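You operate a simulated robot arm through the tools that you are given. There is no shell and no other tool. Be economical: measure what you need, move in short steps, check, and stop when the job is done.

You are at the controls of a simulated robot arm. One attempt, no reset.

JOB
Brush the dirt off the repair belt with the isolator off.
Fine: use the bench brush and put it back; turn the isolator on again after brushing; leave the line stopped. Set down upright: bench brush. What is to be rubbed or washed off counts as gone when no trace of it is left.
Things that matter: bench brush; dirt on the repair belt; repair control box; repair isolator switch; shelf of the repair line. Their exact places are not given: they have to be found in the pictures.

Only the result counts: the job must be done as asked and must still hold three seconds after the hand-in. Knocking over, shifting, dropping, spilling or breaking anything else fails it.

ROBOT AND FRAMES
A 7-joint arm with a two-finger parallel gripper on a trunk, on a base that drives. Base frame: it is fixed to the floor where the robot stands at the start and does not move with it; the origin is under the middle of the robot, x ahead of it, y to its left, z up; the surface under the hand at the start is at about z = 780. Lengths are in mm, angles in degrees, forces in N, time in s.
With the tool pointing down near the work surface it reaches from about 220 to 740 mm from the robot's upright axis, wherever it stands. Its first joint turns from -166.0 to 166.0 degrees. Places, roughly: bench brush [-1000, -1000, 1000]; dirt on the repair belt [400, 500, 800]; repair control box [0, 500, 600]; repair isolator switch [500, 0, 800]; shelf of the repair line [400, 100, 400]. Payload 1.57 kg.
Tool frame: the origin (TCP) lies between the finger pads and is the grasp point; the fingertips stand 30 mm ahead of it; z points along the fingers, y is the line along which they close. Largest opening 110 mm; finger width 24, thickness 12; the body of the gripper, 48 by 112 mm, starts 78 mm behind the TCP.
Orientation is that of the tool frame in the base frame, as [roll, pitch, yaw] about the fixed x, y, z axes, in that order (R = Rz(yaw) Ry(pitch) Rx(roll)). With the fingers straight down and closing along the base's y, the tool's x points along the base's -x, its y along +y and its z along -z.

CONTROLS
- The arm moves only by the tool drive_tool. Its argument "rows" is a list of rows, each an object of numbers (a shift or turn left out is 0, a gripper value left out holds the last): "tx", "ty", "tz": the shift along the base's x, y, z in mm; "wx", "wy", "wz": the turn, a rotation vector about the base's x, y, z in degrees; "jaw": the opening, from 0 (shut) to 1 (fully open). In form: [{"tx": .., "ty": .., "tz": .., "wx": .., "wy": .., "wz": .., "jaw": ..}, ...]. A call has 1 to 20 rows; each row is the pose to reach, as a shift and turn from the pose commanded when the call began. A row lasts 0.2 s, in which the tool goes at most 50 mm and 8.6 degrees; a call with a longer step from one row to the next is refused whole, and so is a gripper value outside its range. Where a pose cannot be reached the arm comes as near as it can. A force on the tool above 40 N (or 10 N above the force at the start of the call, whichever is more), or a blocked arm, ends the call early, and 0.2 s more pass. Each finger travels about 45 mm/s and halts on what it meets, pressing with about 27 N; the grip force reading is that of the motor and also rises with nothing between the fingers. The clock runs only during rows and for 0.2 s after the last one: add rows that repeat a pose to give the fingers time. The reply holds the time, the measured pose of the TCP, the force on the tool along the base axes, the opening and the grip force, in the units named above and with some noise, with the torque about the TCP (base axes, N m) and any sound that the robot's microphone picked up, and new pictures: "pictures" is both (left out), scene, wrist or none.
- Cameras (640 x 400 px; columns grow to the right, rows downward): "scene" is now at [-4.6, 187.7, 1543]; the picture's right is [0.52, -0.86, 0.00], its down [-0.75, -0.45, -0.48] and it looks along [0.41, 0.25, -0.88] (base axes); focal length 279 px, centre (320, 200). "wrist" rides on the gripper at [70, 16, -141] in the tool frame; the picture's right is [-0.23, 0.97, 0.00], its down [-0.86, -0.20, -0.48] and it looks along [-0.47, -0.11, 0.88] (tool axes); focal length 222 px, centre (320, 200).
- raise_lower(by): slides the trunk up (or, below 0, down) by that many mm; the arm and the scene camera ride with it, the base frame stays. It gives what a move gives, with no picture.
- drive_base(legs): drives the robot by 1 to 6 legs, each [ahead, turn to the left] in mm and degrees, along the robot's own axes; the way and the turn of a leg run together, so that a leg with both is an arc; at most 1500 mm and 180 degrees a leg. The arm and the cameras ride along, it lands a little off, and it stops where it bumps. It gives what a move gives, and a new picture of the scene camera.
- head_to(pan, tilt): turns the head with the scene camera to pan (to the left, within 155 degrees either way) and tilt (down, from -29 to 69), counted from straight ahead of the robot. It gives what a move gives, and a new picture of the scene camera.
- probe_pixels(camera, pixels): for up to 12 pixels [column, row] of the newest picture of that camera ("zoom" is the newest enlarged one), the place [x, y, z] in the base frame of the surface seen there, good to about 2 mm. It takes no simulated time.
- close_up(camera, box): a new picture of the part [left, top, right, bottom] of that camera's present view, enlarged. It takes no simulated time.
- finish_job(): hands the job in; it is judged then, once.

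Work in short steps. Measure before you move; look again where a grasp or a placing could have gone wrong, and mend it. You have 80 turns and 260 pictures in all, those below and enlarged ones among them. Open the gripper and draw the arm clear of the work before you hand the job in, unless the task says otherwise; then end with one line.

The tools are called after ">>>" by a JSON object that holds its "name" and its "arguments". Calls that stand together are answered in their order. drive_tool: Moves the arm, as the interface text tells. Its arguments: {"type":"object","properties":{"rows":{"type":"array"},"pictures":{"type":"string","enum":["both","scene","wrist","none"]}},"required":["rows"]} The other tools are called the same way: raise_lower (by) slides the trunk up or down; drive_base (legs) drives the base; head_to (pan, tilt) turns the head that bears the scene camera; probe_pixels (camera, pixels) gives the place of the surface under pixels of a picture; close_up (camera, box) takes an enlarged picture of a part of a camera's view; finish_job () hands the job in.

At the start:

```text
time_s: 0.0
position: [386.1, 287.7, 1078.8]
tcp_rot: [-180.0, 0.0, -180.0]
force: [0.4, -1.2, 0.2]
moment: [-0.03, 0.04, -0.02]
gripper_width: 110.1
gripper_force: 0.0
trunk travel left (down, up): [-500.0, 90.0]
robot x, y, heading: [0.6, 1.5, 0.2]
head pan, tilt: [31.0, 61.5]
```

scene: 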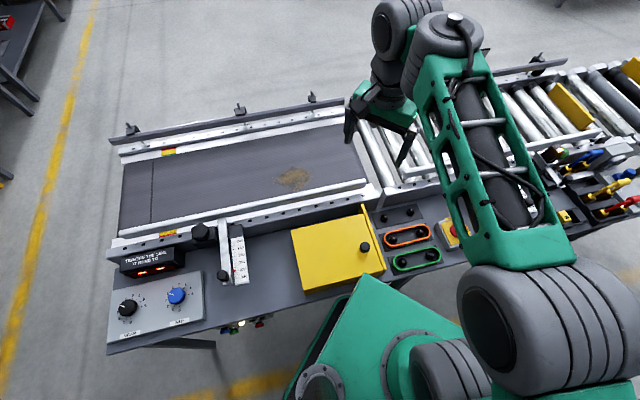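
wrist: 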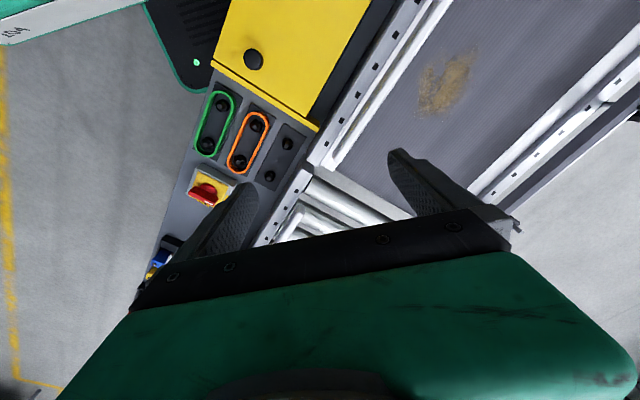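

The scene shows dirt near (293,178) and a red/yellow rotary switch near (450,232). I'll zoom in on the panel from both cameras and probe the key points.

>>> {"name": "close_up", "arguments": {"camera": "wrist", "box": [140, 60, 340, 290]}}

>>> {"name": "close_up", "arguments": {"camera": "scene", "box": [100, 180, 480, 360]}}

>>> {"name": "probe_pixels", "arguments": {"camera": "scene", "pixels": [[293, 178], [275, 182], [311, 172], [295, 188], [292, 168], [407, 235], [417, 258], [331, 248], [240, 270], [200, 232], [150, 262], [450, 235]]}}

>>> {"name": "probe_pixels", "arguments": {"camera": "wrist", "pixels": [[203, 193], [190, 192], [215, 195], [215, 125], [248, 142], [285, 145], [254, 60], [440, 85], [205, 210], [300, 215]]}}

>>> {"name": "head_to", "arguments": {"pan": -135, "tilt": 25}}

```text
1.74 times, centred on (240, 175) of wrist
```

zoom: 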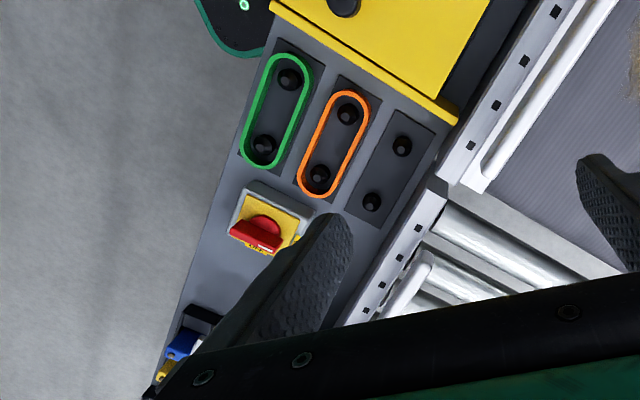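

```text
1.68 times, centred on (290, 270) of scene
```

zoom: 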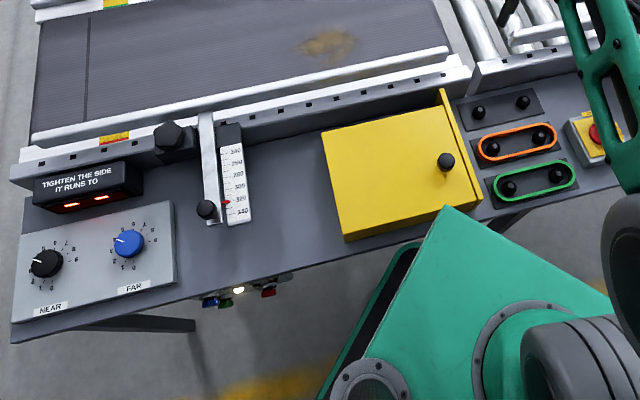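

```text
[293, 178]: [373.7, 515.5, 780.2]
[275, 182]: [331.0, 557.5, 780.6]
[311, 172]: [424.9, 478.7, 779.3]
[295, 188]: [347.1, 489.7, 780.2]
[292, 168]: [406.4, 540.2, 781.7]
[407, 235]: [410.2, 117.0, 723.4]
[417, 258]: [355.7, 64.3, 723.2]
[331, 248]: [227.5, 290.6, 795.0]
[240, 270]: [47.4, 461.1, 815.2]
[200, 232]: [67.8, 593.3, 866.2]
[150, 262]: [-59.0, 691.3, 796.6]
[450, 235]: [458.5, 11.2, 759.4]
```

```text
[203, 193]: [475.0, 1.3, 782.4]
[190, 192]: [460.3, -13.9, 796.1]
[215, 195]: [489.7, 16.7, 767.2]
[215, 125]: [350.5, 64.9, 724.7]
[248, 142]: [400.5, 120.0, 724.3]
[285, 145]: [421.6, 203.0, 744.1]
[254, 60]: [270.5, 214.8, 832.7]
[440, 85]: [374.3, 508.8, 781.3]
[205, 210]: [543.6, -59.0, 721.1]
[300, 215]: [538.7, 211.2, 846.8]
```

```text
time_s: 2.5
position: [386.1, 287.9, 1079.5]
tcp_rot: [-180.0, 0.0, 180.0]
force: [0.6, -1.4, 0.6]
moment: [-0.01, 0.03, 0.0]
gripper_width: 110.0
gripper_force: 0.0
trunk travel left (down, up): [-500.0, 90.0]
robot x, y, heading: [-0.4, -5.6, 0.1]
head pan, tilt: [-135.0, 25.0]
```

scene: 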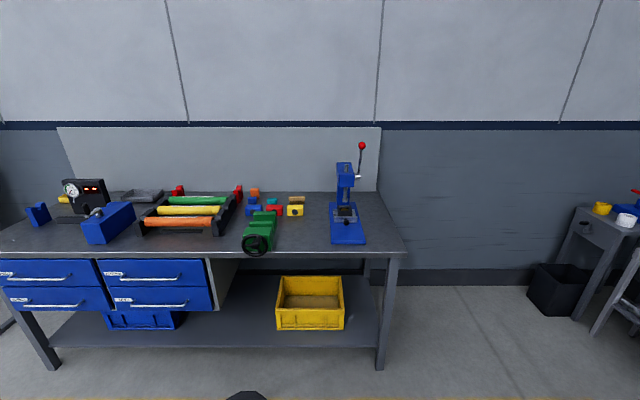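

A workbench is behind-right. I'll look closer for the brush and probe where the bench stands.

>>> {"name": "close_up", "arguments": {"camera": "scene", "box": [0, 150, 200, 270]}}

>>> {"name": "close_up", "arguments": {"camera": "scene", "box": [200, 150, 400, 270]}}

>>> {"name": "probe_pixels", "arguments": {"camera": "scene", "pixels": [[80, 215], [185, 200], [310, 220], [260, 230], [100, 240], [600, 210], [400, 250], [310, 290], [345, 235], [180, 225]]}}

>>> {"name": "head_to", "arguments": {"pan": -100, "tilt": 25}}

>>> {"name": "head_to", "arguments": {"pan": 155, "tilt": 25}}

```text
3.20 times, centred on (100, 210) of scene
```

zoom: 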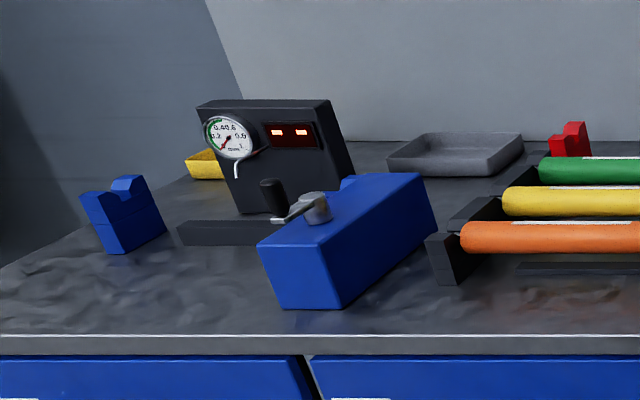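

```text
3.20 times, centred on (300, 210) of scene
```

zoom: 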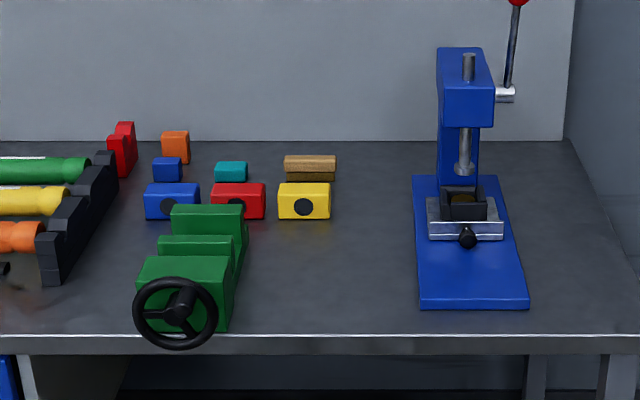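

```text
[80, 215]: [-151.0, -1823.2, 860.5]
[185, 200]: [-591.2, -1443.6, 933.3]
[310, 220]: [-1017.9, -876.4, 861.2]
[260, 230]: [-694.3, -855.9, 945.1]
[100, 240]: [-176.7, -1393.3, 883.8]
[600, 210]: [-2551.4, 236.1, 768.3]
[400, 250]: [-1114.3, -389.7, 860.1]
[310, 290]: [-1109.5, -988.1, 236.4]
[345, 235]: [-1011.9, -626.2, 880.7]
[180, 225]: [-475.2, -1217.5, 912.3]
```

```text
time_s: 3.5
position: [387.0, 288.3, 1077.3]
tcp_rot: [-179.9, 0.0, -180.0]
force: [0.3, 0.7, -0.3]
moment: [0.02, 0.01, 0.01]
gripper_width: 110.0
gripper_force: 0.0
trunk travel left (down, up): [-500.0, 90.0]
robot x, y, heading: [1.0, 0.5, -0.1]
head pan, tilt: [-100.0, 25.0]
```

scene: 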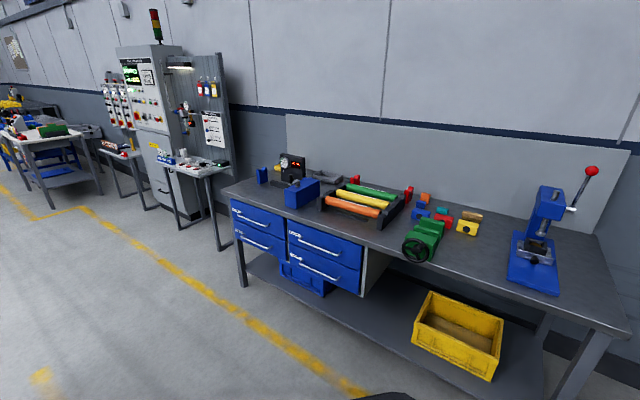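

```text
time_s: 7.1
position: [386.1, 288.0, 1079.5]
tcp_rot: [-180.0, 0.0, 180.0]
force: [0.2, -0.3, -0.2]
moment: [0.03, 0.02, -0.03]
gripper_width: 109.9
gripper_force: 0.1
trunk travel left (down, up): [-500.0, 90.0]
robot x, y, heading: [0.5, -1.8, -0.1]
head pan, tilt: [154.7, 25.0]
```

scene: 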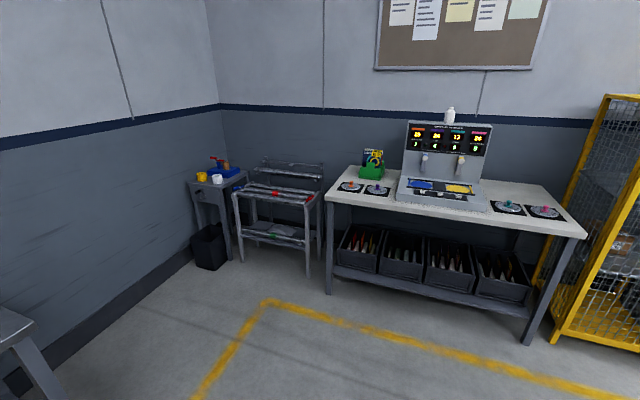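

The wooden block near (296,200) in the first bench view is probably the brush. First I'll look at the control box under the repair line, then turn off the isolator.

>>> {"name": "head_to", "arguments": {"pan": 55, "tilt": 62}}

>>> {"name": "close_up", "arguments": {"camera": "scene", "box": [200, 200, 440, 350]}}

>>> {"name": "head_to", "arguments": {"pan": 0, "tilt": 60}}

>>> {"name": "head_to", "arguments": {"pan": -8, "tilt": 35}}

```text
time_s: 8.9
position: [386.8, 289.0, 1080.0]
tcp_rot: [179.9, 0.0, -179.9]
force: [-1.0, -0.2, 0.0]
moment: [-0.03, -0.02, 0.0]
gripper_width: 109.8
gripper_force: 0.0
trunk travel left (down, up): [-500.0, 90.0]
robot x, y, heading: [1.8, 2.2, -0.4]
head pan, tilt: [55.0, 62.0]
```

scene: 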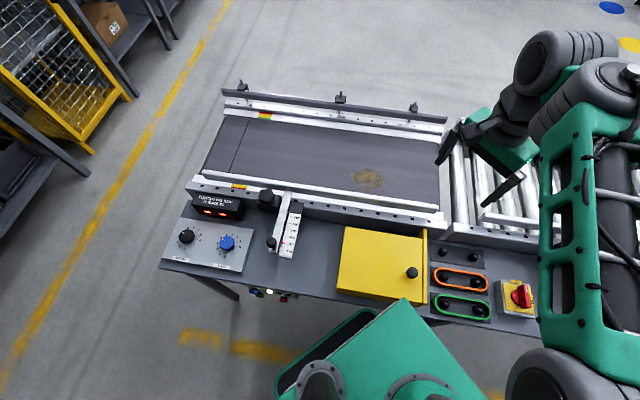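

```text
2.67 times, centred on (320, 275) of scene
```

zoom: 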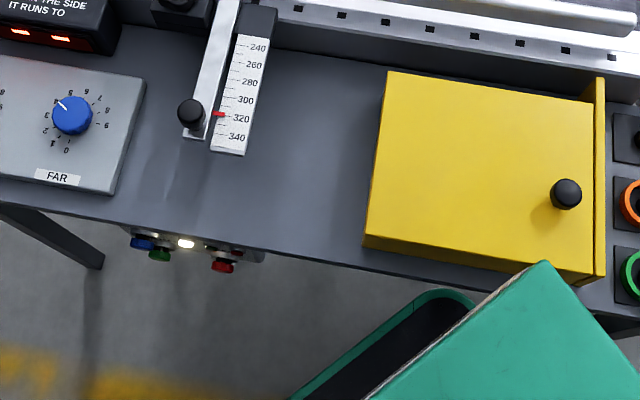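

```text
time_s: 10.1
position: [387.7, 287.5, 1079.1]
tcp_rot: [-180.0, 0.0, -179.9]
force: [-0.5, -0.3, 0.4]
moment: [0.0, 0.01, -0.02]
gripper_width: 109.7
gripper_force: 0.1
trunk travel left (down, up): [-500.0, 90.0]
robot x, y, heading: [2.1, -3.2, 0.1]
head pan, tilt: [0.0, 60.0]
```

scene: 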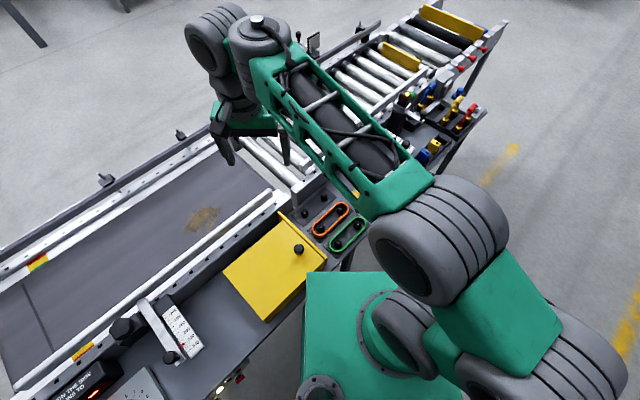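

```text
time_s: 11.0
position: [387.0, 288.0, 1080.5]
tcp_rot: [-180.0, 0.0, -180.0]
force: [0.8, -0.8, -0.5]
moment: [0.02, 0.0, 0.0]
gripper_width: 110.1
gripper_force: 0.0
trunk travel left (down, up): [-500.0, 90.0]
robot x, y, heading: [-3.6, -0.9, 0.0]
head pan, tilt: [-8.0, 35.0]
```

scene: 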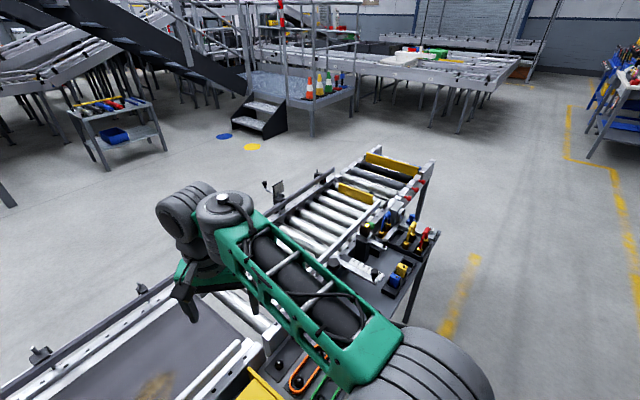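

The isolator handle is near (475,0,782). I'll move the hand so the wrist camera sees it clearly.

>>> {"name": "drive_tool", "arguments": {"rows": [{"tx": -6, "ty": -43, "tz": -10}, {"tx": -12, "ty": -86, "tz": -20}, {"tx": -18, "ty": -129, "tz": -30}, {"tx": -24, "ty": -172, "tz": -40}, {"tx": -30, "ty": -215, "tz": -50}, {"tx": -36, "ty": -258, "tz": -60}, {"tx": -36, "ty": -258, "tz": -60}], "pictures": "wrist"}}

>>> {"name": "close_up", "arguments": {"camera": "wrist", "box": [200, 100, 440, 250]}}

```text
time_s: 12.1
position: [329.0, 154.0, 1003.9]
tcp_rot: [-178.2, -5.3, -169.0]
force: [0.2, -0.3, 0.1]
moment: [-0.04, 0.03, -0.02]
gripper_width: 110.1
gripper_force: 0.1
trunk travel left (down, up): [-500.0, 90.0]
robot x, y, heading: [0.0, 2.4, -0.1]
head pan, tilt: [-8.0, 35.0]
stopped in row 5: the arm was blocked; the commanded pose is now the measured one
```

wrist: 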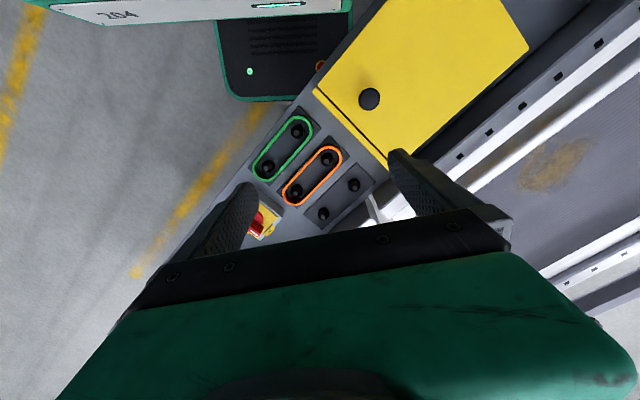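

```text
2.67 times, centred on (320, 175) of wrist
```

zoom: 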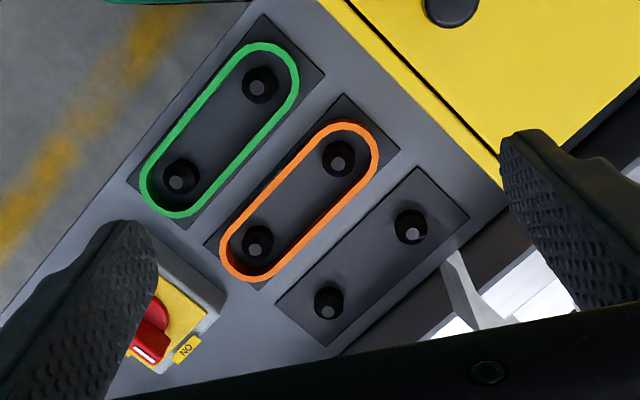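

The move stopped at a joint bound (no force), with the hand a bit tilted. I'll straighten the hand and move further out (+x) to around (430,30,1000).

>>> {"name": "drive_tool", "arguments": {"rows": [{"tx": 40, "ty": 0, "tz": 0, "wx": 1.4, "wy": -2.4, "wz": -5.5}, {"tx": 80, "ty": -20, "tz": 0, "wx": 2.75, "wy": -4.8, "wz": -11}, {"tx": 100, "ty": -60, "tz": 0, "wx": 2.75, "wy": -4.8, "wz": -11}, {"tx": 100, "ty": -100, "tz": 0, "wx": 2.75, "wy": -4.8, "wz": -11}, {"tx": 100, "ty": -125, "tz": 0, "wx": 2.75, "wy": -4.8, "wz": -11}, {"tx": 100, "ty": -125, "tz": 0, "wx": 2.75, "wy": -4.8, "wz": -11}], "pictures": "wrist"}}

>>> {"name": "close_up", "arguments": {"camera": "wrist", "box": [240, 130, 400, 230]}}

```text
time_s: 13.5
position: [430.6, 27.7, 1009.9]
tcp_rot: [179.1, 0.6, 179.9]
force: [0.3, -1.5, 0.7]
moment: [-0.01, -0.02, -0.04]
gripper_width: 109.8
gripper_force: 0.0
trunk travel left (down, up): [-500.0, 90.0]
robot x, y, heading: [-0.5, -1.5, 0.1]
head pan, tilt: [-8.0, 35.0]
```

wrist: 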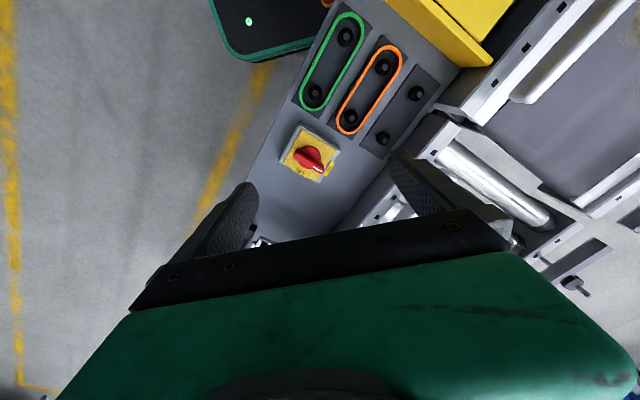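

```text
4.00 times, centred on (320, 180) of wrist
```

zoom: 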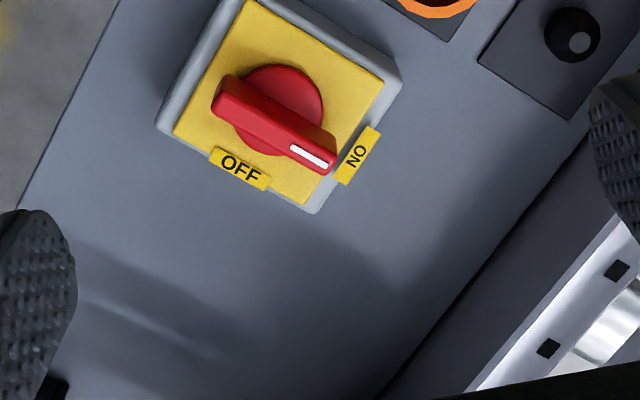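

Handle mark points to ON; it must turn 90° clockwise seen from above to OFF. Probing handle ends and plate corners.

>>> {"name": "probe_pixels", "arguments": {"camera": "zoom", "pixels": [[225, 100], [325, 160], [275, 130], [290, 75], [265, 148], [357, 155], [240, 168], [255, 12], [378, 90], [185, 132], [306, 195], [350, 300]]}}

```text
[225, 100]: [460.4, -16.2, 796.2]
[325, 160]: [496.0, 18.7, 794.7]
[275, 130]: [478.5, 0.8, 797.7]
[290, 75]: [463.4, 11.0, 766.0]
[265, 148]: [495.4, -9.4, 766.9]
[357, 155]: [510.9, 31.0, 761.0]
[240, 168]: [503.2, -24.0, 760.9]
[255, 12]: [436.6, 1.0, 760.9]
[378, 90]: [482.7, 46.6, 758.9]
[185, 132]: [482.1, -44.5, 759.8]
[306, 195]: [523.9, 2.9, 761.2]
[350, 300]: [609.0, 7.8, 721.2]
```

Axis ≈ (480,1), handle at 45°, top 796. I'll turn the hand +45°, close to a 50 mm opening and hover above the handle.

>>> {"name": "drive_tool", "arguments": {"rows": [{"tx": 10, "ty": -5, "tz": -25, "wz": 8, "jaw": 0.45}, {"tx": 20, "ty": -10, "tz": -50, "wz": 16}, {"tx": 30, "ty": -15, "tz": -75, "wz": 24}, {"tx": 40, "ty": -20, "tz": -100, "wz": 32}, {"tx": 49.4, "ty": -26.7, "tz": -125, "wz": 40}, {"tx": 49.4, "ty": -26.7, "tz": -150, "wz": 45}, {"tx": 49.4, "ty": -26.7, "tz": -150, "wz": 45}, {"tx": 49.4, "ty": -26.7, "tz": -150, "wz": 45}], "pictures": "wrist"}}

>>> {"name": "head_to", "arguments": {"pan": 10, "tilt": 62}}

```text
time_s: 15.3
position: [479.9, 2.5, 860.8]
tcp_rot: [179.1, 0.6, -135.0]
force: [-0.3, -0.1, 0.0]
moment: [-0.01, -0.02, 0.01]
gripper_width: 49.5
gripper_force: 0.1
trunk travel left (down, up): [-500.0, 90.0]
robot x, y, heading: [2.0, -0.8, -0.2]
head pan, tilt: [-8.0, 35.0]
```

wrist: 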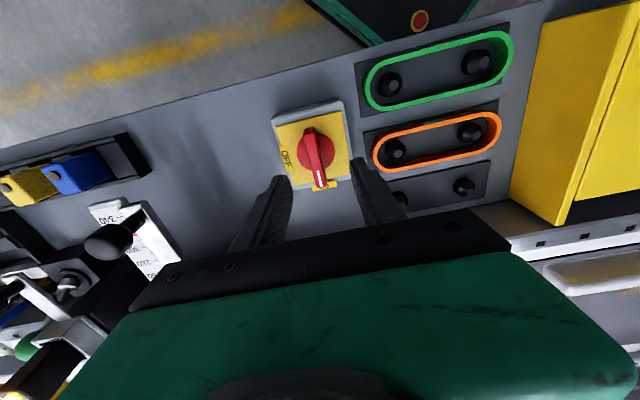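

```text
time_s: 16.2
position: [479.4, 2.6, 860.9]
tcp_rot: [179.1, 0.7, -135.1]
force: [0.2, -0.5, -0.2]
moment: [0.01, 0.03, -0.01]
gripper_width: 49.4
gripper_force: 0.1
trunk travel left (down, up): [-500.0, 90.0]
robot x, y, heading: [-0.4, 0.0, -0.1]
head pan, tilt: [10.0, 62.0]
```

scene: 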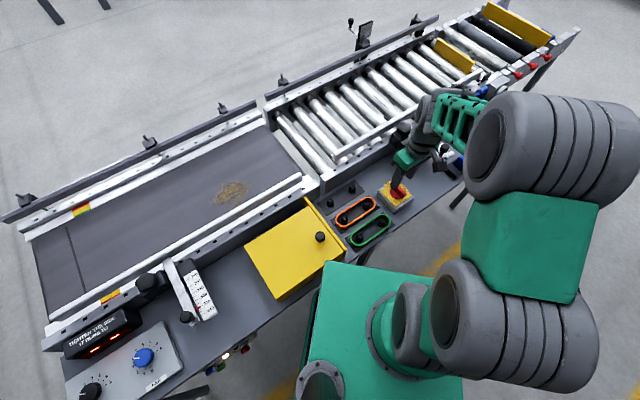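

Aligned over the handle. Descending 60 mm, then closing on it.

>>> {"name": "drive_tool", "arguments": {"rows": [{"ty": -1.5, "tz": -30}, {"ty": -1.5, "tz": -60}, {"ty": -1.5, "tz": -60}, {"ty": -1.5, "tz": -60, "jaw": 0.3}, {"ty": -1.5, "tz": -60, "jaw": 0.1}, {"ty": -1.5, "tz": -60, "jaw": 0.1}, {"ty": -1.5, "tz": -60, "jaw": 0.1}], "pictures": "wrist"}}

```text
time_s: 17.8
position: [481.2, 0.5, 800.7]
tcp_rot: [179.1, 0.6, -135.1]
force: [2.9, -2.3, -0.7]
moment: [-0.03, -0.1, 0.03]
gripper_width: 14.0
gripper_force: 1.8
trunk travel left (down, up): [-500.0, 90.0]
robot x, y, heading: [-4.7, -0.6, -0.2]
head pan, tilt: [10.0, 62.0]
```

wrist: 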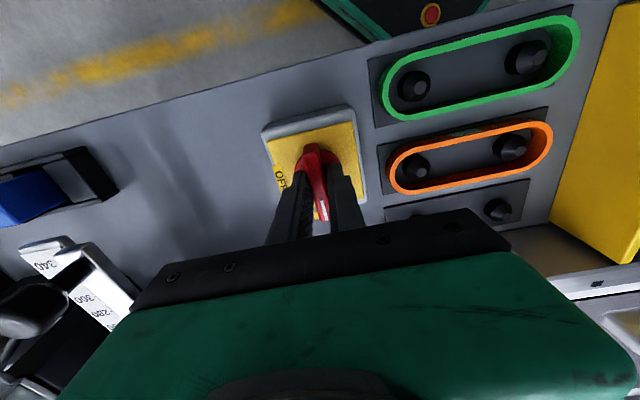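

Gripped (14 mm). Turning −90° about vertical.

>>> {"name": "drive_tool", "arguments": {"rows": [{"wz": -8}, {"wz": -16}, {"wz": -24}, {"wz": -32}, {"wz": -40}, {"wz": -48}, {"wz": -56}, {"wz": -64}, {"wz": -72}, {"wz": -80}, {"wz": -88}, {"wz": -92}, {"wz": -92}], "pictures": "wrist"}}

```text
time_s: 19.8
position: [489.6, -2.2, 801.5]
tcp_rot: [178.9, 1.5, 155.7]
force: [18.3, -1.1, -16.8]
moment: [-0.17, -0.47, 0.89]
gripper_width: 54.3
gripper_force: 24.6
trunk travel left (down, up): [-500.0, 90.0]
robot x, y, heading: [2.8, 2.0, 0.1]
head pan, tilt: [10.0, 62.0]
stopped in row 9: the force on the tool passed its limit at 42 N (the readings are from after the stop); the commanded pose is now the measured one
```

wrist: 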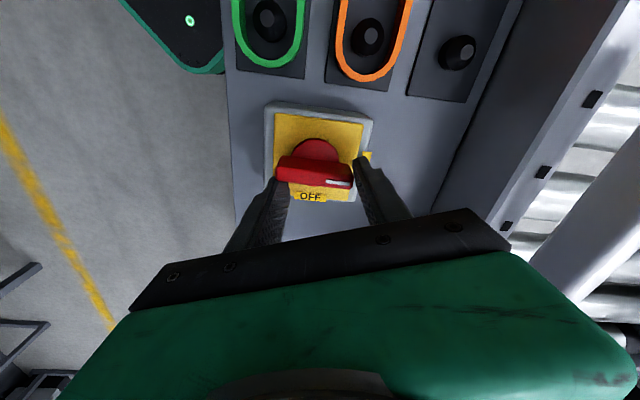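

The handle slipped (jaw target gave only 1.8 N); it still points to ON. I'll open, lift, realign and grip again with the jaw fully commanded shut.

>>> {"name": "drive_tool", "arguments": {"rows": [{"jaw": 0.8}, {"jaw": 0.8}, {"jaw": 0.8, "tz": 30}, {"tz": 60}, {"tz": 60, "wz": 8}, {"tz": 60, "wz": 16}, {"tz": 60, "wz": 24, "jaw": 0.45}, {"tz": 60, "wz": 32, "tx": -4, "ty": 1}, {"tz": 60, "wz": 40, "tx": -9, "ty": 3}, {"tz": 60, "wz": 48, "tx": -9, "ty": 3}, {"tz": 60, "wz": 56, "tx": -9, "ty": 3}, {"tz": 60, "wz": 64, "tx": -9, "ty": 3}, {"tz": 60, "wz": 69.3, "tx": -9, "ty": 3}, {"tz": 60, "wz": 69.3, "tx": -9, "ty": 3}], "pictures": "wrist"}}

```text
time_s: 22.8
position: [476.8, 1.2, 863.6]
tcp_rot: [178.9, 1.3, -134.9]
force: [0.3, 1.2, 0.4]
moment: [-0.04, 0.03, 0.03]
gripper_width: 49.6
gripper_force: 0.0
trunk travel left (down, up): [-500.0, 90.0]
robot x, y, heading: [-2.3, 1.6, 0.2]
head pan, tilt: [10.0, 62.0]
```

wrist: 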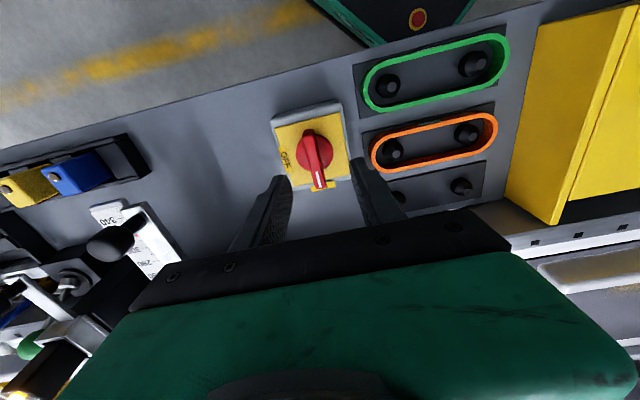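

Descend, straighten by a degree or so, and grip with full force.

>>> {"name": "drive_tool", "arguments": {"rows": [{"tx": 3, "ty": 0, "tz": -30, "wx": -1.7}, {"tx": 3, "tz": -63, "wx": -1.7}, {"tx": 3, "tz": -65, "wx": -1.7}, {"tx": 3, "tz": -65, "wx": -1.7, "jaw": 0}, {"tx": 3, "tz": -65, "wx": -1.7}, {"tx": 3, "tz": -65, "wx": -1.7}, {"tx": 3, "tz": -65, "wx": -1.7}, {"tx": 3, "tz": -65, "wx": -1.7}], "pictures": "none"}}

>>> {"name": "drive_tool", "arguments": {"rows": [{"wz": -7}, {"wz": -14}, {"wz": -14}], "pictures": "wrist"}}

```text
time_s: 24.6
position: [479.7, -0.7, 798.8]
tcp_rot: [-179.7, 0.2, -135.1]
force: [11.5, -15.9, -4.4]
moment: [0.27, 0.17, 0.16]
gripper_width: 11.9
gripper_force: 29.3
trunk travel left (down, up): [-500.0, 90.0]
robot x, y, heading: [-0.3, -1.4, -0.1]
head pan, tilt: [10.0, 62.0]
```

```text
time_s: 25.4
position: [482.0, 1.2, 798.4]
tcp_rot: [-179.8, 0.3, -149.0]
force: [16.9, -13.4, 0.2]
moment: [0.29, 0.4, 1.08]
gripper_width: 17.3
gripper_force: 32.6
trunk travel left (down, up): [-500.0, 90.0]
robot x, y, heading: [1.2, 1.5, 0.1]
head pan, tilt: [10.0, 62.0]
```

wrist: 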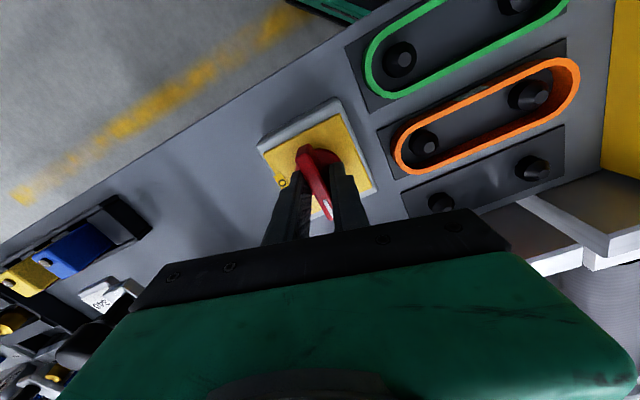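

The handle has not followed yet (gap widened to 17 mm). I'll hold this torque for a while to see whether it creeps.

>>> {"name": "drive_tool", "arguments": {"rows": [{}, {}, {}, {}, {}, {}, {}, {}, {}, {}], "pictures": "wrist"}}

>>> {"name": "close_up", "arguments": {"camera": "wrist", "box": [240, 80, 400, 240]}}

```text
time_s: 27.6
position: [481.2, -0.5, 799.4]
tcp_rot: [-179.7, 0.3, -149.0]
force: [22.7, -5.9, 7.8]
moment: [0.46, 0.19, 0.91]
gripper_width: 17.5
gripper_force: 32.3
trunk travel left (down, up): [-500.0, 90.0]
robot x, y, heading: [2.6, -1.1, -0.2]
head pan, tilt: [10.0, 62.0]
```

wrist: 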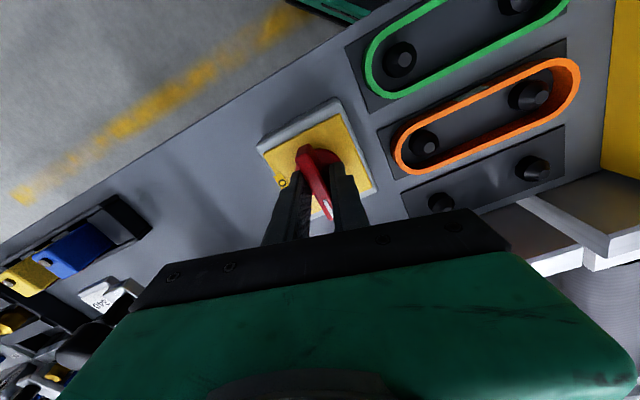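

```text
2.50 times, centred on (320, 160) of wrist
```

zoom: 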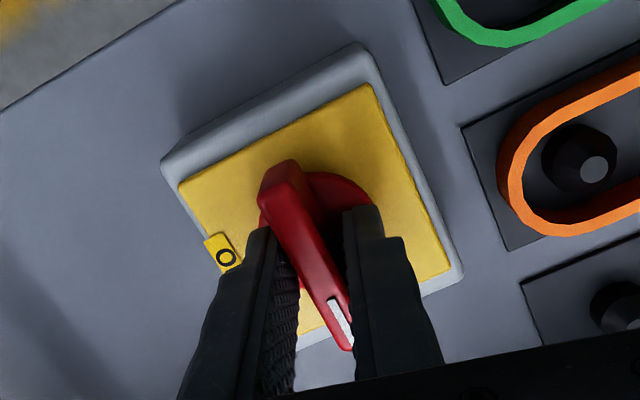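

No creep. The net force of ~20 N suggests my grip is off the axis; I'll shift +2 mm in x and add rotation slowly, reading the moment.

>>> {"name": "drive_tool", "arguments": {"rows": [{"tx": 2, "ty": 0, "wz": -4}, {"tx": 2, "ty": 0, "wz": -8}, {"tx": 2, "ty": 0, "wz": -8}], "pictures": "none"}}

>>> {"name": "drive_tool", "arguments": {"rows": [{"wz": -4}, {"wz": -8}, {"wz": -8}], "pictures": "none"}}

>>> {"name": "drive_tool", "arguments": {"rows": [{"wz": -4}, {"wz": -8}, {"wz": -8}], "pictures": "wrist"}}

```text
time_s: 28.4
position: [480.8, 1.3, 798.2]
tcp_rot: [-179.9, 0.1, -157.1]
force: [13.7, -5.3, 13.6]
moment: [0.05, 0.81, 1.44]
gripper_width: 21.2
gripper_force: 34.6
trunk travel left (down, up): [-500.0, 90.0]
robot x, y, heading: [2.5, -1.0, 0.0]
head pan, tilt: [10.0, 62.0]
```

```text
time_s: 29.2
position: [481.0, 1.3, 797.8]
tcp_rot: [-179.7, 0.1, -165.2]
force: [12.3, -5.4, 8.4]
moment: [0.55, 0.36, 1.48]
gripper_width: 26.4
gripper_force: 36.9
trunk travel left (down, up): [-500.0, 90.0]
robot x, y, heading: [-0.2, 1.1, 0.0]
head pan, tilt: [10.0, 62.0]
```

```text
time_s: 30.0
position: [482.1, 0.9, 797.4]
tcp_rot: [-179.8, 0.1, -173.0]
force: [11.5, -5.0, -1.4]
moment: [0.37, -0.21, 2.35]
gripper_width: 31.8
gripper_force: 40.5
trunk travel left (down, up): [-500.0, 90.0]
robot x, y, heading: [1.9, 0.5, -0.2]
head pan, tilt: [10.0, 62.0]
```

wrist: 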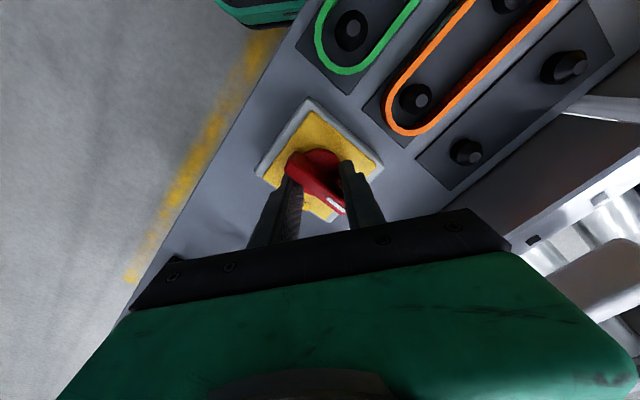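

Even 2.3 Nm doesn't turn it, so it's not just friction. I'll release, lift and look carefully at the switch for a lock or latch.

>>> {"name": "drive_tool", "arguments": {"rows": [{"jaw": 0.6}, {"jaw": 0.6}, {"jaw": 0.6}, {"tz": 40}, {"tz": 80}, {"tz": 120, "tx": -10}, {"tz": 150, "tx": -40}, {"tz": 150, "tx": -70}, {"tz": 150, "tx": -70}], "pictures": "wrist"}}

>>> {"name": "close_up", "arguments": {"camera": "wrist", "box": [250, 80, 410, 180]}}

>>> {"name": "close_up", "arguments": {"camera": "scene", "box": [340, 150, 460, 225]}}

```text
time_s: 32.0
position: [410.6, 1.4, 948.7]
tcp_rot: [-179.8, 0.1, -173.0]
force: [-0.5, -0.3, 0.0]
moment: [0.02, -0.02, -0.02]
gripper_width: 65.7
gripper_force: 0.1
trunk travel left (down, up): [-500.0, 90.0]
robot x, y, heading: [3.0, -2.1, 0.1]
head pan, tilt: [10.0, 62.0]
```

wrist: 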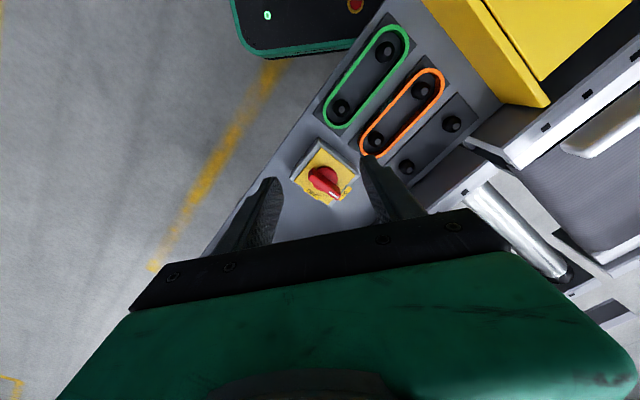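

```text
4.00 times, centred on (330, 130) of wrist
```

zoom: 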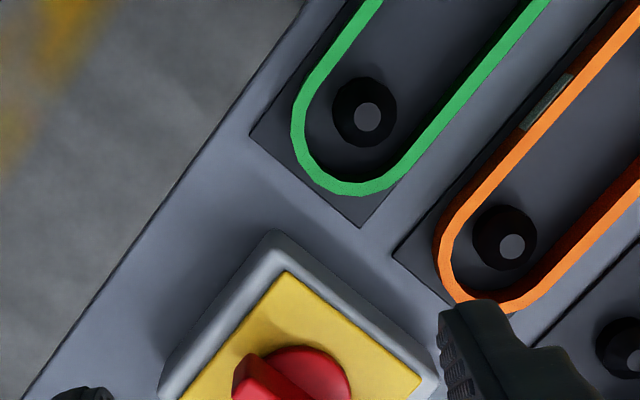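

```text
5.33 times, centred on (400, 188) of scene
```

zoom: 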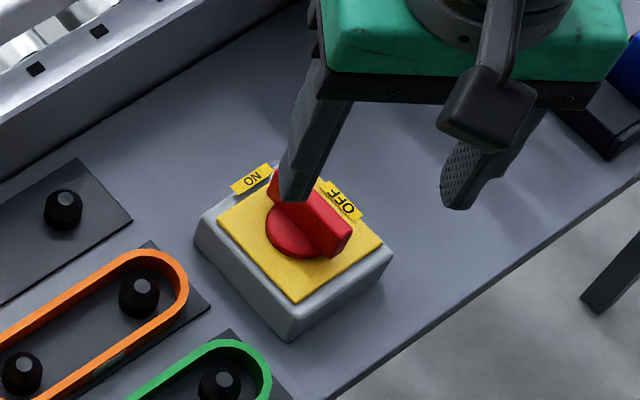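

Zooming on the switch itself again.

>>> {"name": "close_up", "arguments": {"camera": "wrist", "box": [280, 135, 376, 210]}}

>>> {"name": "probe_pixels", "arguments": {"camera": "wrist", "pixels": [[313, 177], [337, 194], [325, 184]]}}

```text
5.33 times, centred on (328, 172) of wrist
```

zoom: 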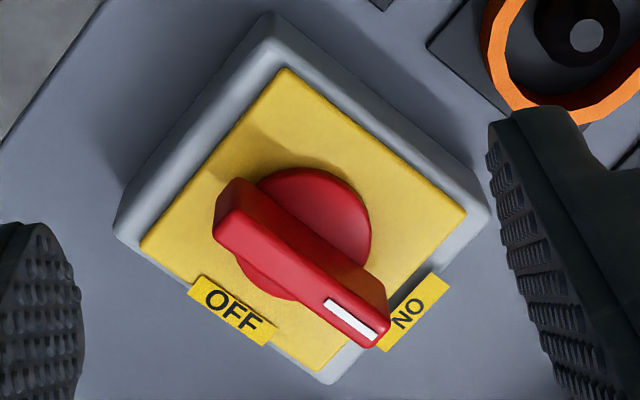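

```text
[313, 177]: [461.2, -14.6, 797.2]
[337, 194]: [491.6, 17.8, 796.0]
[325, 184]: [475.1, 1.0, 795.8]
```

Still ON and free of any visible latch. Possibly there's an interlock on the control box, so I'll lift the hand, back off and look at the box front.

>>> {"name": "drive_tool", "arguments": {"rows": [{"tz": 40}, {"tz": 80}, {"tz": 110}, {"tz": 110}], "pictures": "none"}}

>>> {"name": "drive_base", "arguments": {"legs": [[-600, 0]]}}

>>> {"name": "head_to", "arguments": {"pan": 42, "tilt": 45}}

```text
time_s: 33.0
position: [412.7, 0.8, 1058.4]
tcp_rot: [-179.8, 0.1, -173.1]
force: [-0.3, 0.7, -0.4]
moment: [0.01, -0.01, 0.03]
gripper_width: 66.0
gripper_force: 0.1
trunk travel left (down, up): [-500.0, 90.0]
robot x, y, heading: [1.8, -0.1, -0.1]
head pan, tilt: [10.0, 62.0]
```

```text
time_s: 36.4
position: [-183.6, 4.0, 1059.9]
tcp_rot: [-179.8, 0.1, -172.0]
force: [0.2, -0.2, -1.0]
moment: [-0.02, -0.01, 0.04]
gripper_width: 66.1
gripper_force: 0.0
trunk travel left (down, up): [-500.0, 90.0]
robot x, y, heading: [-592.8, -3.8, 1.0]
head pan, tilt: [10.0, 62.0]
```

scene: 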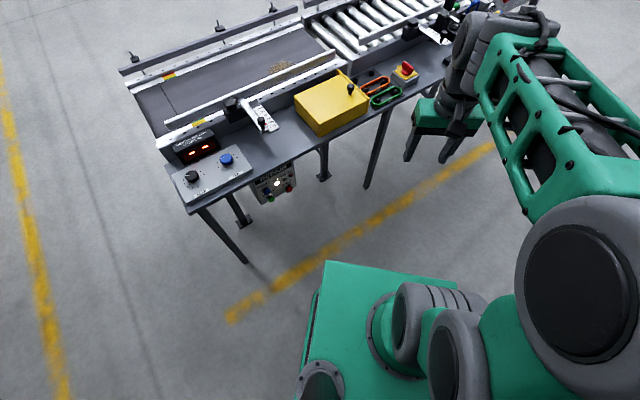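

```text
time_s: 37.3
position: [-182.9, 3.5, 1058.8]
tcp_rot: [-179.8, 0.0, -172.0]
force: [0.6, 0.9, 0.5]
moment: [0.0, 0.0, 0.0]
gripper_width: 66.0
gripper_force: 0.0
trunk travel left (down, up): [-500.0, 90.0]
robot x, y, heading: [-594.7, -6.9, 1.0]
head pan, tilt: [42.0, 45.0]
```

scene: 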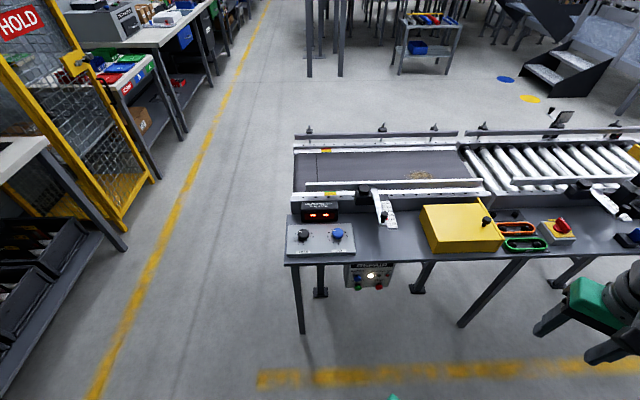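

Box visible at (368,276). Zooming.

>>> {"name": "close_up", "arguments": {"camera": "scene", "box": [336, 255, 408, 300]}}

>>> {"name": "close_up", "arguments": {"camera": "scene", "box": [280, 190, 600, 300]}}

>>> {"name": "probe_pixels", "arguments": {"camera": "scene", "pixels": [[371, 275], [358, 287], [378, 285], [350, 270], [392, 268], [395, 285]]}}

```text
8.89 times, centred on (372, 278) of scene
```

zoom: 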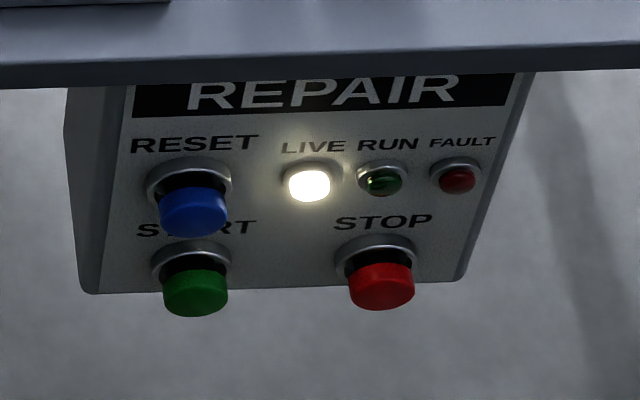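

```text
2.00 times, centred on (440, 245) of scene
```

zoom: 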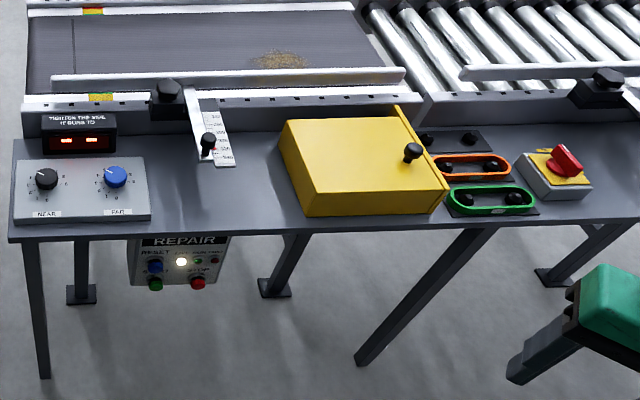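

```text
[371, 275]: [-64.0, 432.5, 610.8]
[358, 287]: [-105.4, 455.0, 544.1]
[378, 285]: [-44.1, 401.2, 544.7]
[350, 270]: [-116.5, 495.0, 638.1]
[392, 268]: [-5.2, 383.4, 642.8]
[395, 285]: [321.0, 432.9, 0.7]
```

Box shows LIVE on, RUN off: the line is stopped, and I don't need the box. I'll drive back and experiment with the isolator (higher grip, other direction, press/lift).

>>> {"name": "drive_base", "arguments": {"legs": [[595, -1]]}}

>>> {"name": "head_to", "arguments": {"pan": 10, "tilt": 62}}

```text
time_s: 40.7
position: [411.5, -11.5, 1058.5]
tcp_rot: [-179.8, 0.1, -174.0]
force: [0.3, -0.1, -0.1]
moment: [-0.01, 0.0, -0.01]
gripper_width: 66.0
gripper_force: 0.0
trunk travel left (down, up): [-500.0, 90.0]
robot x, y, heading: [2.3, -7.2, -1.1]
head pan, tilt: [42.0, 45.0]
```

scene: 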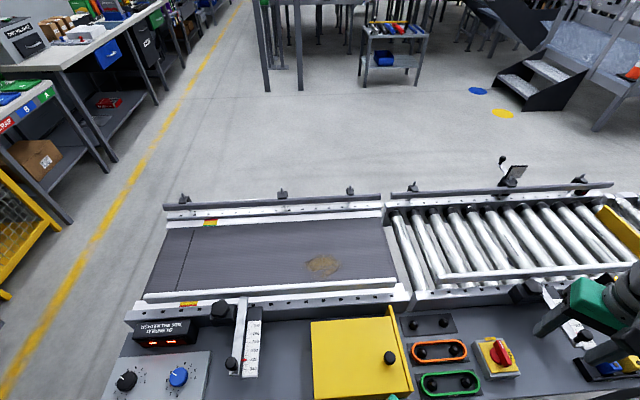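

```text
time_s: 41.7
position: [413.7, -11.7, 1058.5]
tcp_rot: [-179.8, 0.0, -174.1]
force: [1.0, -0.9, -1.0]
moment: [0.01, 0.01, 0.02]
gripper_width: 65.9
gripper_force: 0.1
trunk travel left (down, up): [-500.0, 90.0]
robot x, y, heading: [-2.2, -3.8, -1.3]
head pan, tilt: [10.0, 62.0]
```

scene: 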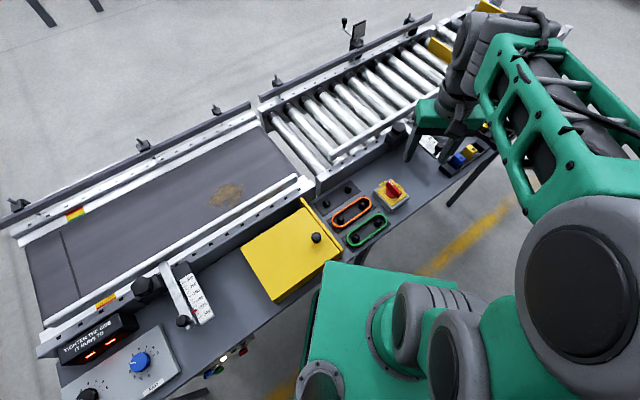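

Move back over the handle, turned to yaw −135.

>>> {"name": "drive_tool", "arguments": {"rows": [{"tx": 12, "ty": 2, "tz": -35, "wz": 8}, {"tx": 24, "ty": 4, "tz": -70, "wz": 16}, {"tx": 36, "ty": 6, "tz": -105, "wz": 24}, {"tx": 48, "ty": 9, "tz": -140, "wz": 32}, {"tx": 60, "ty": 12, "tz": -175, "wz": 39, "jaw": 0.4}, {"tx": 67, "ty": 12.5, "tz": -196, "wz": 39}, {"tx": 67, "ty": 12.5, "tz": -196, "wz": 39}, {"tx": 67, "ty": 12.5, "tz": -196, "wz": 39}], "pictures": "wrist"}}

>>> {"name": "probe_pixels", "arguments": {"camera": "wrist", "pixels": [[314, 145], [318, 170], [320, 180]]}}

>>> {"name": "close_up", "arguments": {"camera": "wrist", "box": [240, 90, 400, 210]}}

```text
time_s: 43.5
position: [477.6, 1.1, 865.3]
tcp_rot: [-179.8, 0.2, -134.8]
force: [0.0, 0.0, -0.6]
moment: [0.01, -0.03, 0.01]
gripper_width: 44.1
gripper_force: 0.1
trunk travel left (down, up): [-500.0, 90.0]
robot x, y, heading: [1.1, -3.2, -1.0]
head pan, tilt: [10.0, 62.0]
```

wrist: 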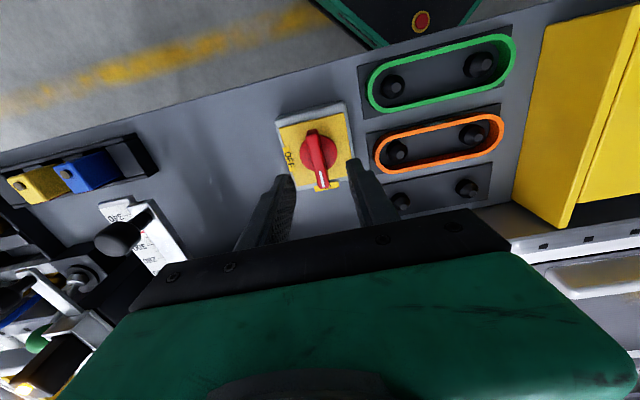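

```text
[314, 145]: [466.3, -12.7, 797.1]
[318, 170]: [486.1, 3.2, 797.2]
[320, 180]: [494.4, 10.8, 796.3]
```

```text
3.33 times, centred on (320, 150) of wrist
```

zoom: 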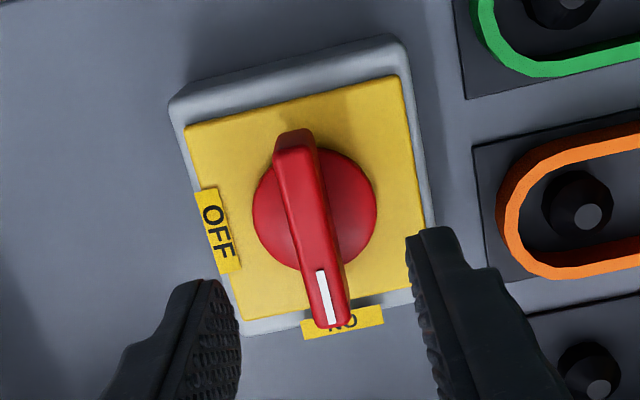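

Now grip fully, then test a small counter-clockwise turn and read the response.

>>> {"name": "drive_tool", "arguments": {"rows": [{"tx": 3, "ty": -1, "tz": -32}, {"tx": 3, "ty": -1, "tz": -61}, {"tx": 3, "ty": -1, "tz": -61, "jaw": 0}, {"tx": 3, "ty": -1, "tz": -61}, {"tx": 3, "ty": -1, "tz": -61}, {"tx": 3, "ty": -1, "tz": -61}, {"tx": 3, "ty": -1, "tz": -61}], "pictures": "none"}}

>>> {"name": "drive_tool", "arguments": {"rows": [{"wz": 4}, {"wz": 8}, {"wz": 8}], "pictures": "none"}}

>>> {"name": "drive_tool", "arguments": {"rows": [{"wz": -4}, {"wz": -8}, {"wz": -8}], "pictures": "none"}}

>>> {"name": "drive_tool", "arguments": {"rows": [{"wz": -4}, {"wz": -8}, {"wz": -8}], "pictures": "wrist"}}

```text
time_s: 45.1
position: [481.2, 0.1, 802.6]
tcp_rot: [-179.9, 0.1, -135.0]
force: [-6.3, 8.5, -1.5]
moment: [0.76, -0.01, -0.01]
gripper_width: 11.8
gripper_force: 29.3
trunk travel left (down, up): [-500.0, 90.0]
robot x, y, heading: [1.2, -4.0, -1.0]
head pan, tilt: [10.0, 62.0]
```

```text
time_s: 45.9
position: [481.7, 1.3, 803.2]
tcp_rot: [-179.9, 0.1, -127.0]
force: [-11.9, 13.0, 12.3]
moment: [-0.07, 1.19, -0.04]
gripper_width: 11.7
gripper_force: 29.0
trunk travel left (down, up): [-500.0, 90.0]
robot x, y, heading: [1.1, -6.9, -0.9]
head pan, tilt: [10.0, 62.0]
```

```text
time_s: 46.7
position: [481.5, 0.1, 803.3]
tcp_rot: [-179.7, 0.2, -135.0]
force: [-9.2, 8.3, 12.0]
moment: [0.08, 1.05, 0.12]
gripper_width: 12.0
gripper_force: 29.4
trunk travel left (down, up): [-500.0, 90.0]
robot x, y, heading: [-1.3, -2.2, -1.0]
head pan, tilt: [10.0, 62.0]
```

```text
time_s: 47.5
position: [481.3, 0.2, 803.1]
tcp_rot: [-179.8, 0.2, -143.1]
force: [-9.0, 3.7, 11.7]
moment: [0.41, 0.56, 0.92]
gripper_width: 14.6
gripper_force: 30.8
trunk travel left (down, up): [-500.0, 90.0]
robot x, y, heading: [2.5, -5.0, -1.0]
head pan, tilt: [10.0, 62.0]
```

wrist: 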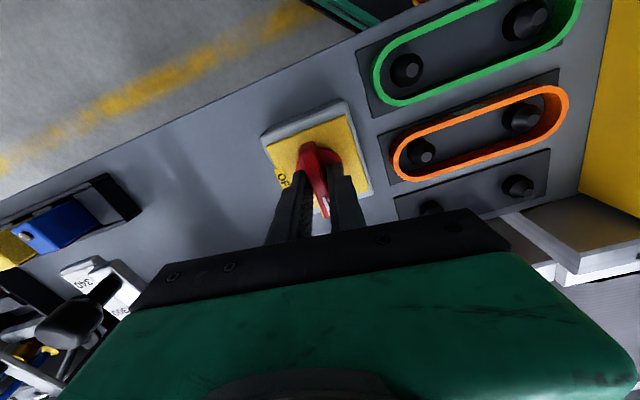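

Counter-clockwise it turns freely; it's stopped clockwise. So the switch travels counter-clockwise from ON; I'll turn it that way +90° and watch.

>>> {"name": "drive_tool", "arguments": {"rows": [{"wz": 8}, {"wz": 16}, {"wz": 24}, {"wz": 32}, {"wz": 40}, {"wz": 48}, {"wz": 48}], "pictures": "none"}}

>>> {"name": "drive_tool", "arguments": {"rows": [{"wz": 8}, {"wz": 16}, {"wz": 24}, {"wz": 32}, {"wz": 40}, {"wz": 48}, {"wz": 52}, {"wz": 52}], "pictures": "both"}}

```text
time_s: 49.1
position: [482.0, 1.7, 802.8]
tcp_rot: [-179.8, 0.2, -94.8]
force: [-12.5, 10.8, 21.9]
moment: [0.5, 0.76, -0.02]
gripper_width: 11.7
gripper_force: 29.1
trunk travel left (down, up): [-500.0, 90.0]
robot x, y, heading: [-1.2, -3.1, -0.9]
head pan, tilt: [10.0, 62.0]
```

```text
time_s: 50.9
position: [480.0, 0.5, 801.8]
tcp_rot: [-179.7, 0.1, -43.1]
force: [-16.8, 10.1, 18.6]
moment: [-0.23, 0.56, -0.77]
gripper_width: 12.2
gripper_force: 29.4
trunk travel left (down, up): [-500.0, 90.0]
robot x, y, heading: [-0.1, -3.0, -1.0]
head pan, tilt: [10.0, 62.0]
```

scene: 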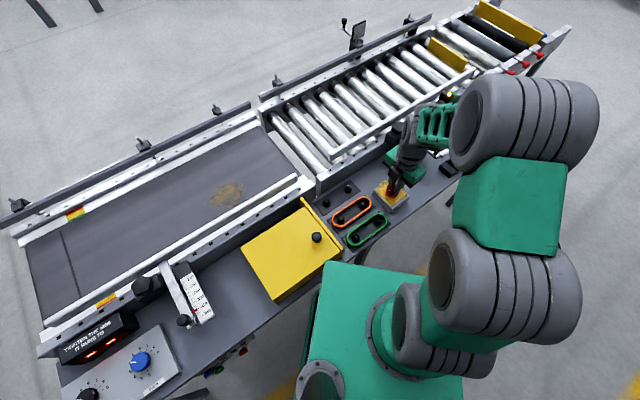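
wrist: 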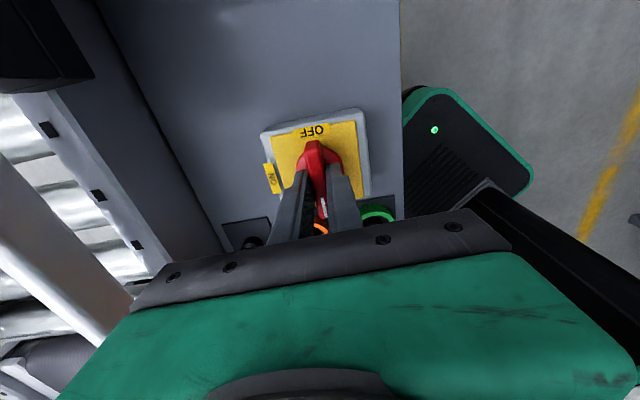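

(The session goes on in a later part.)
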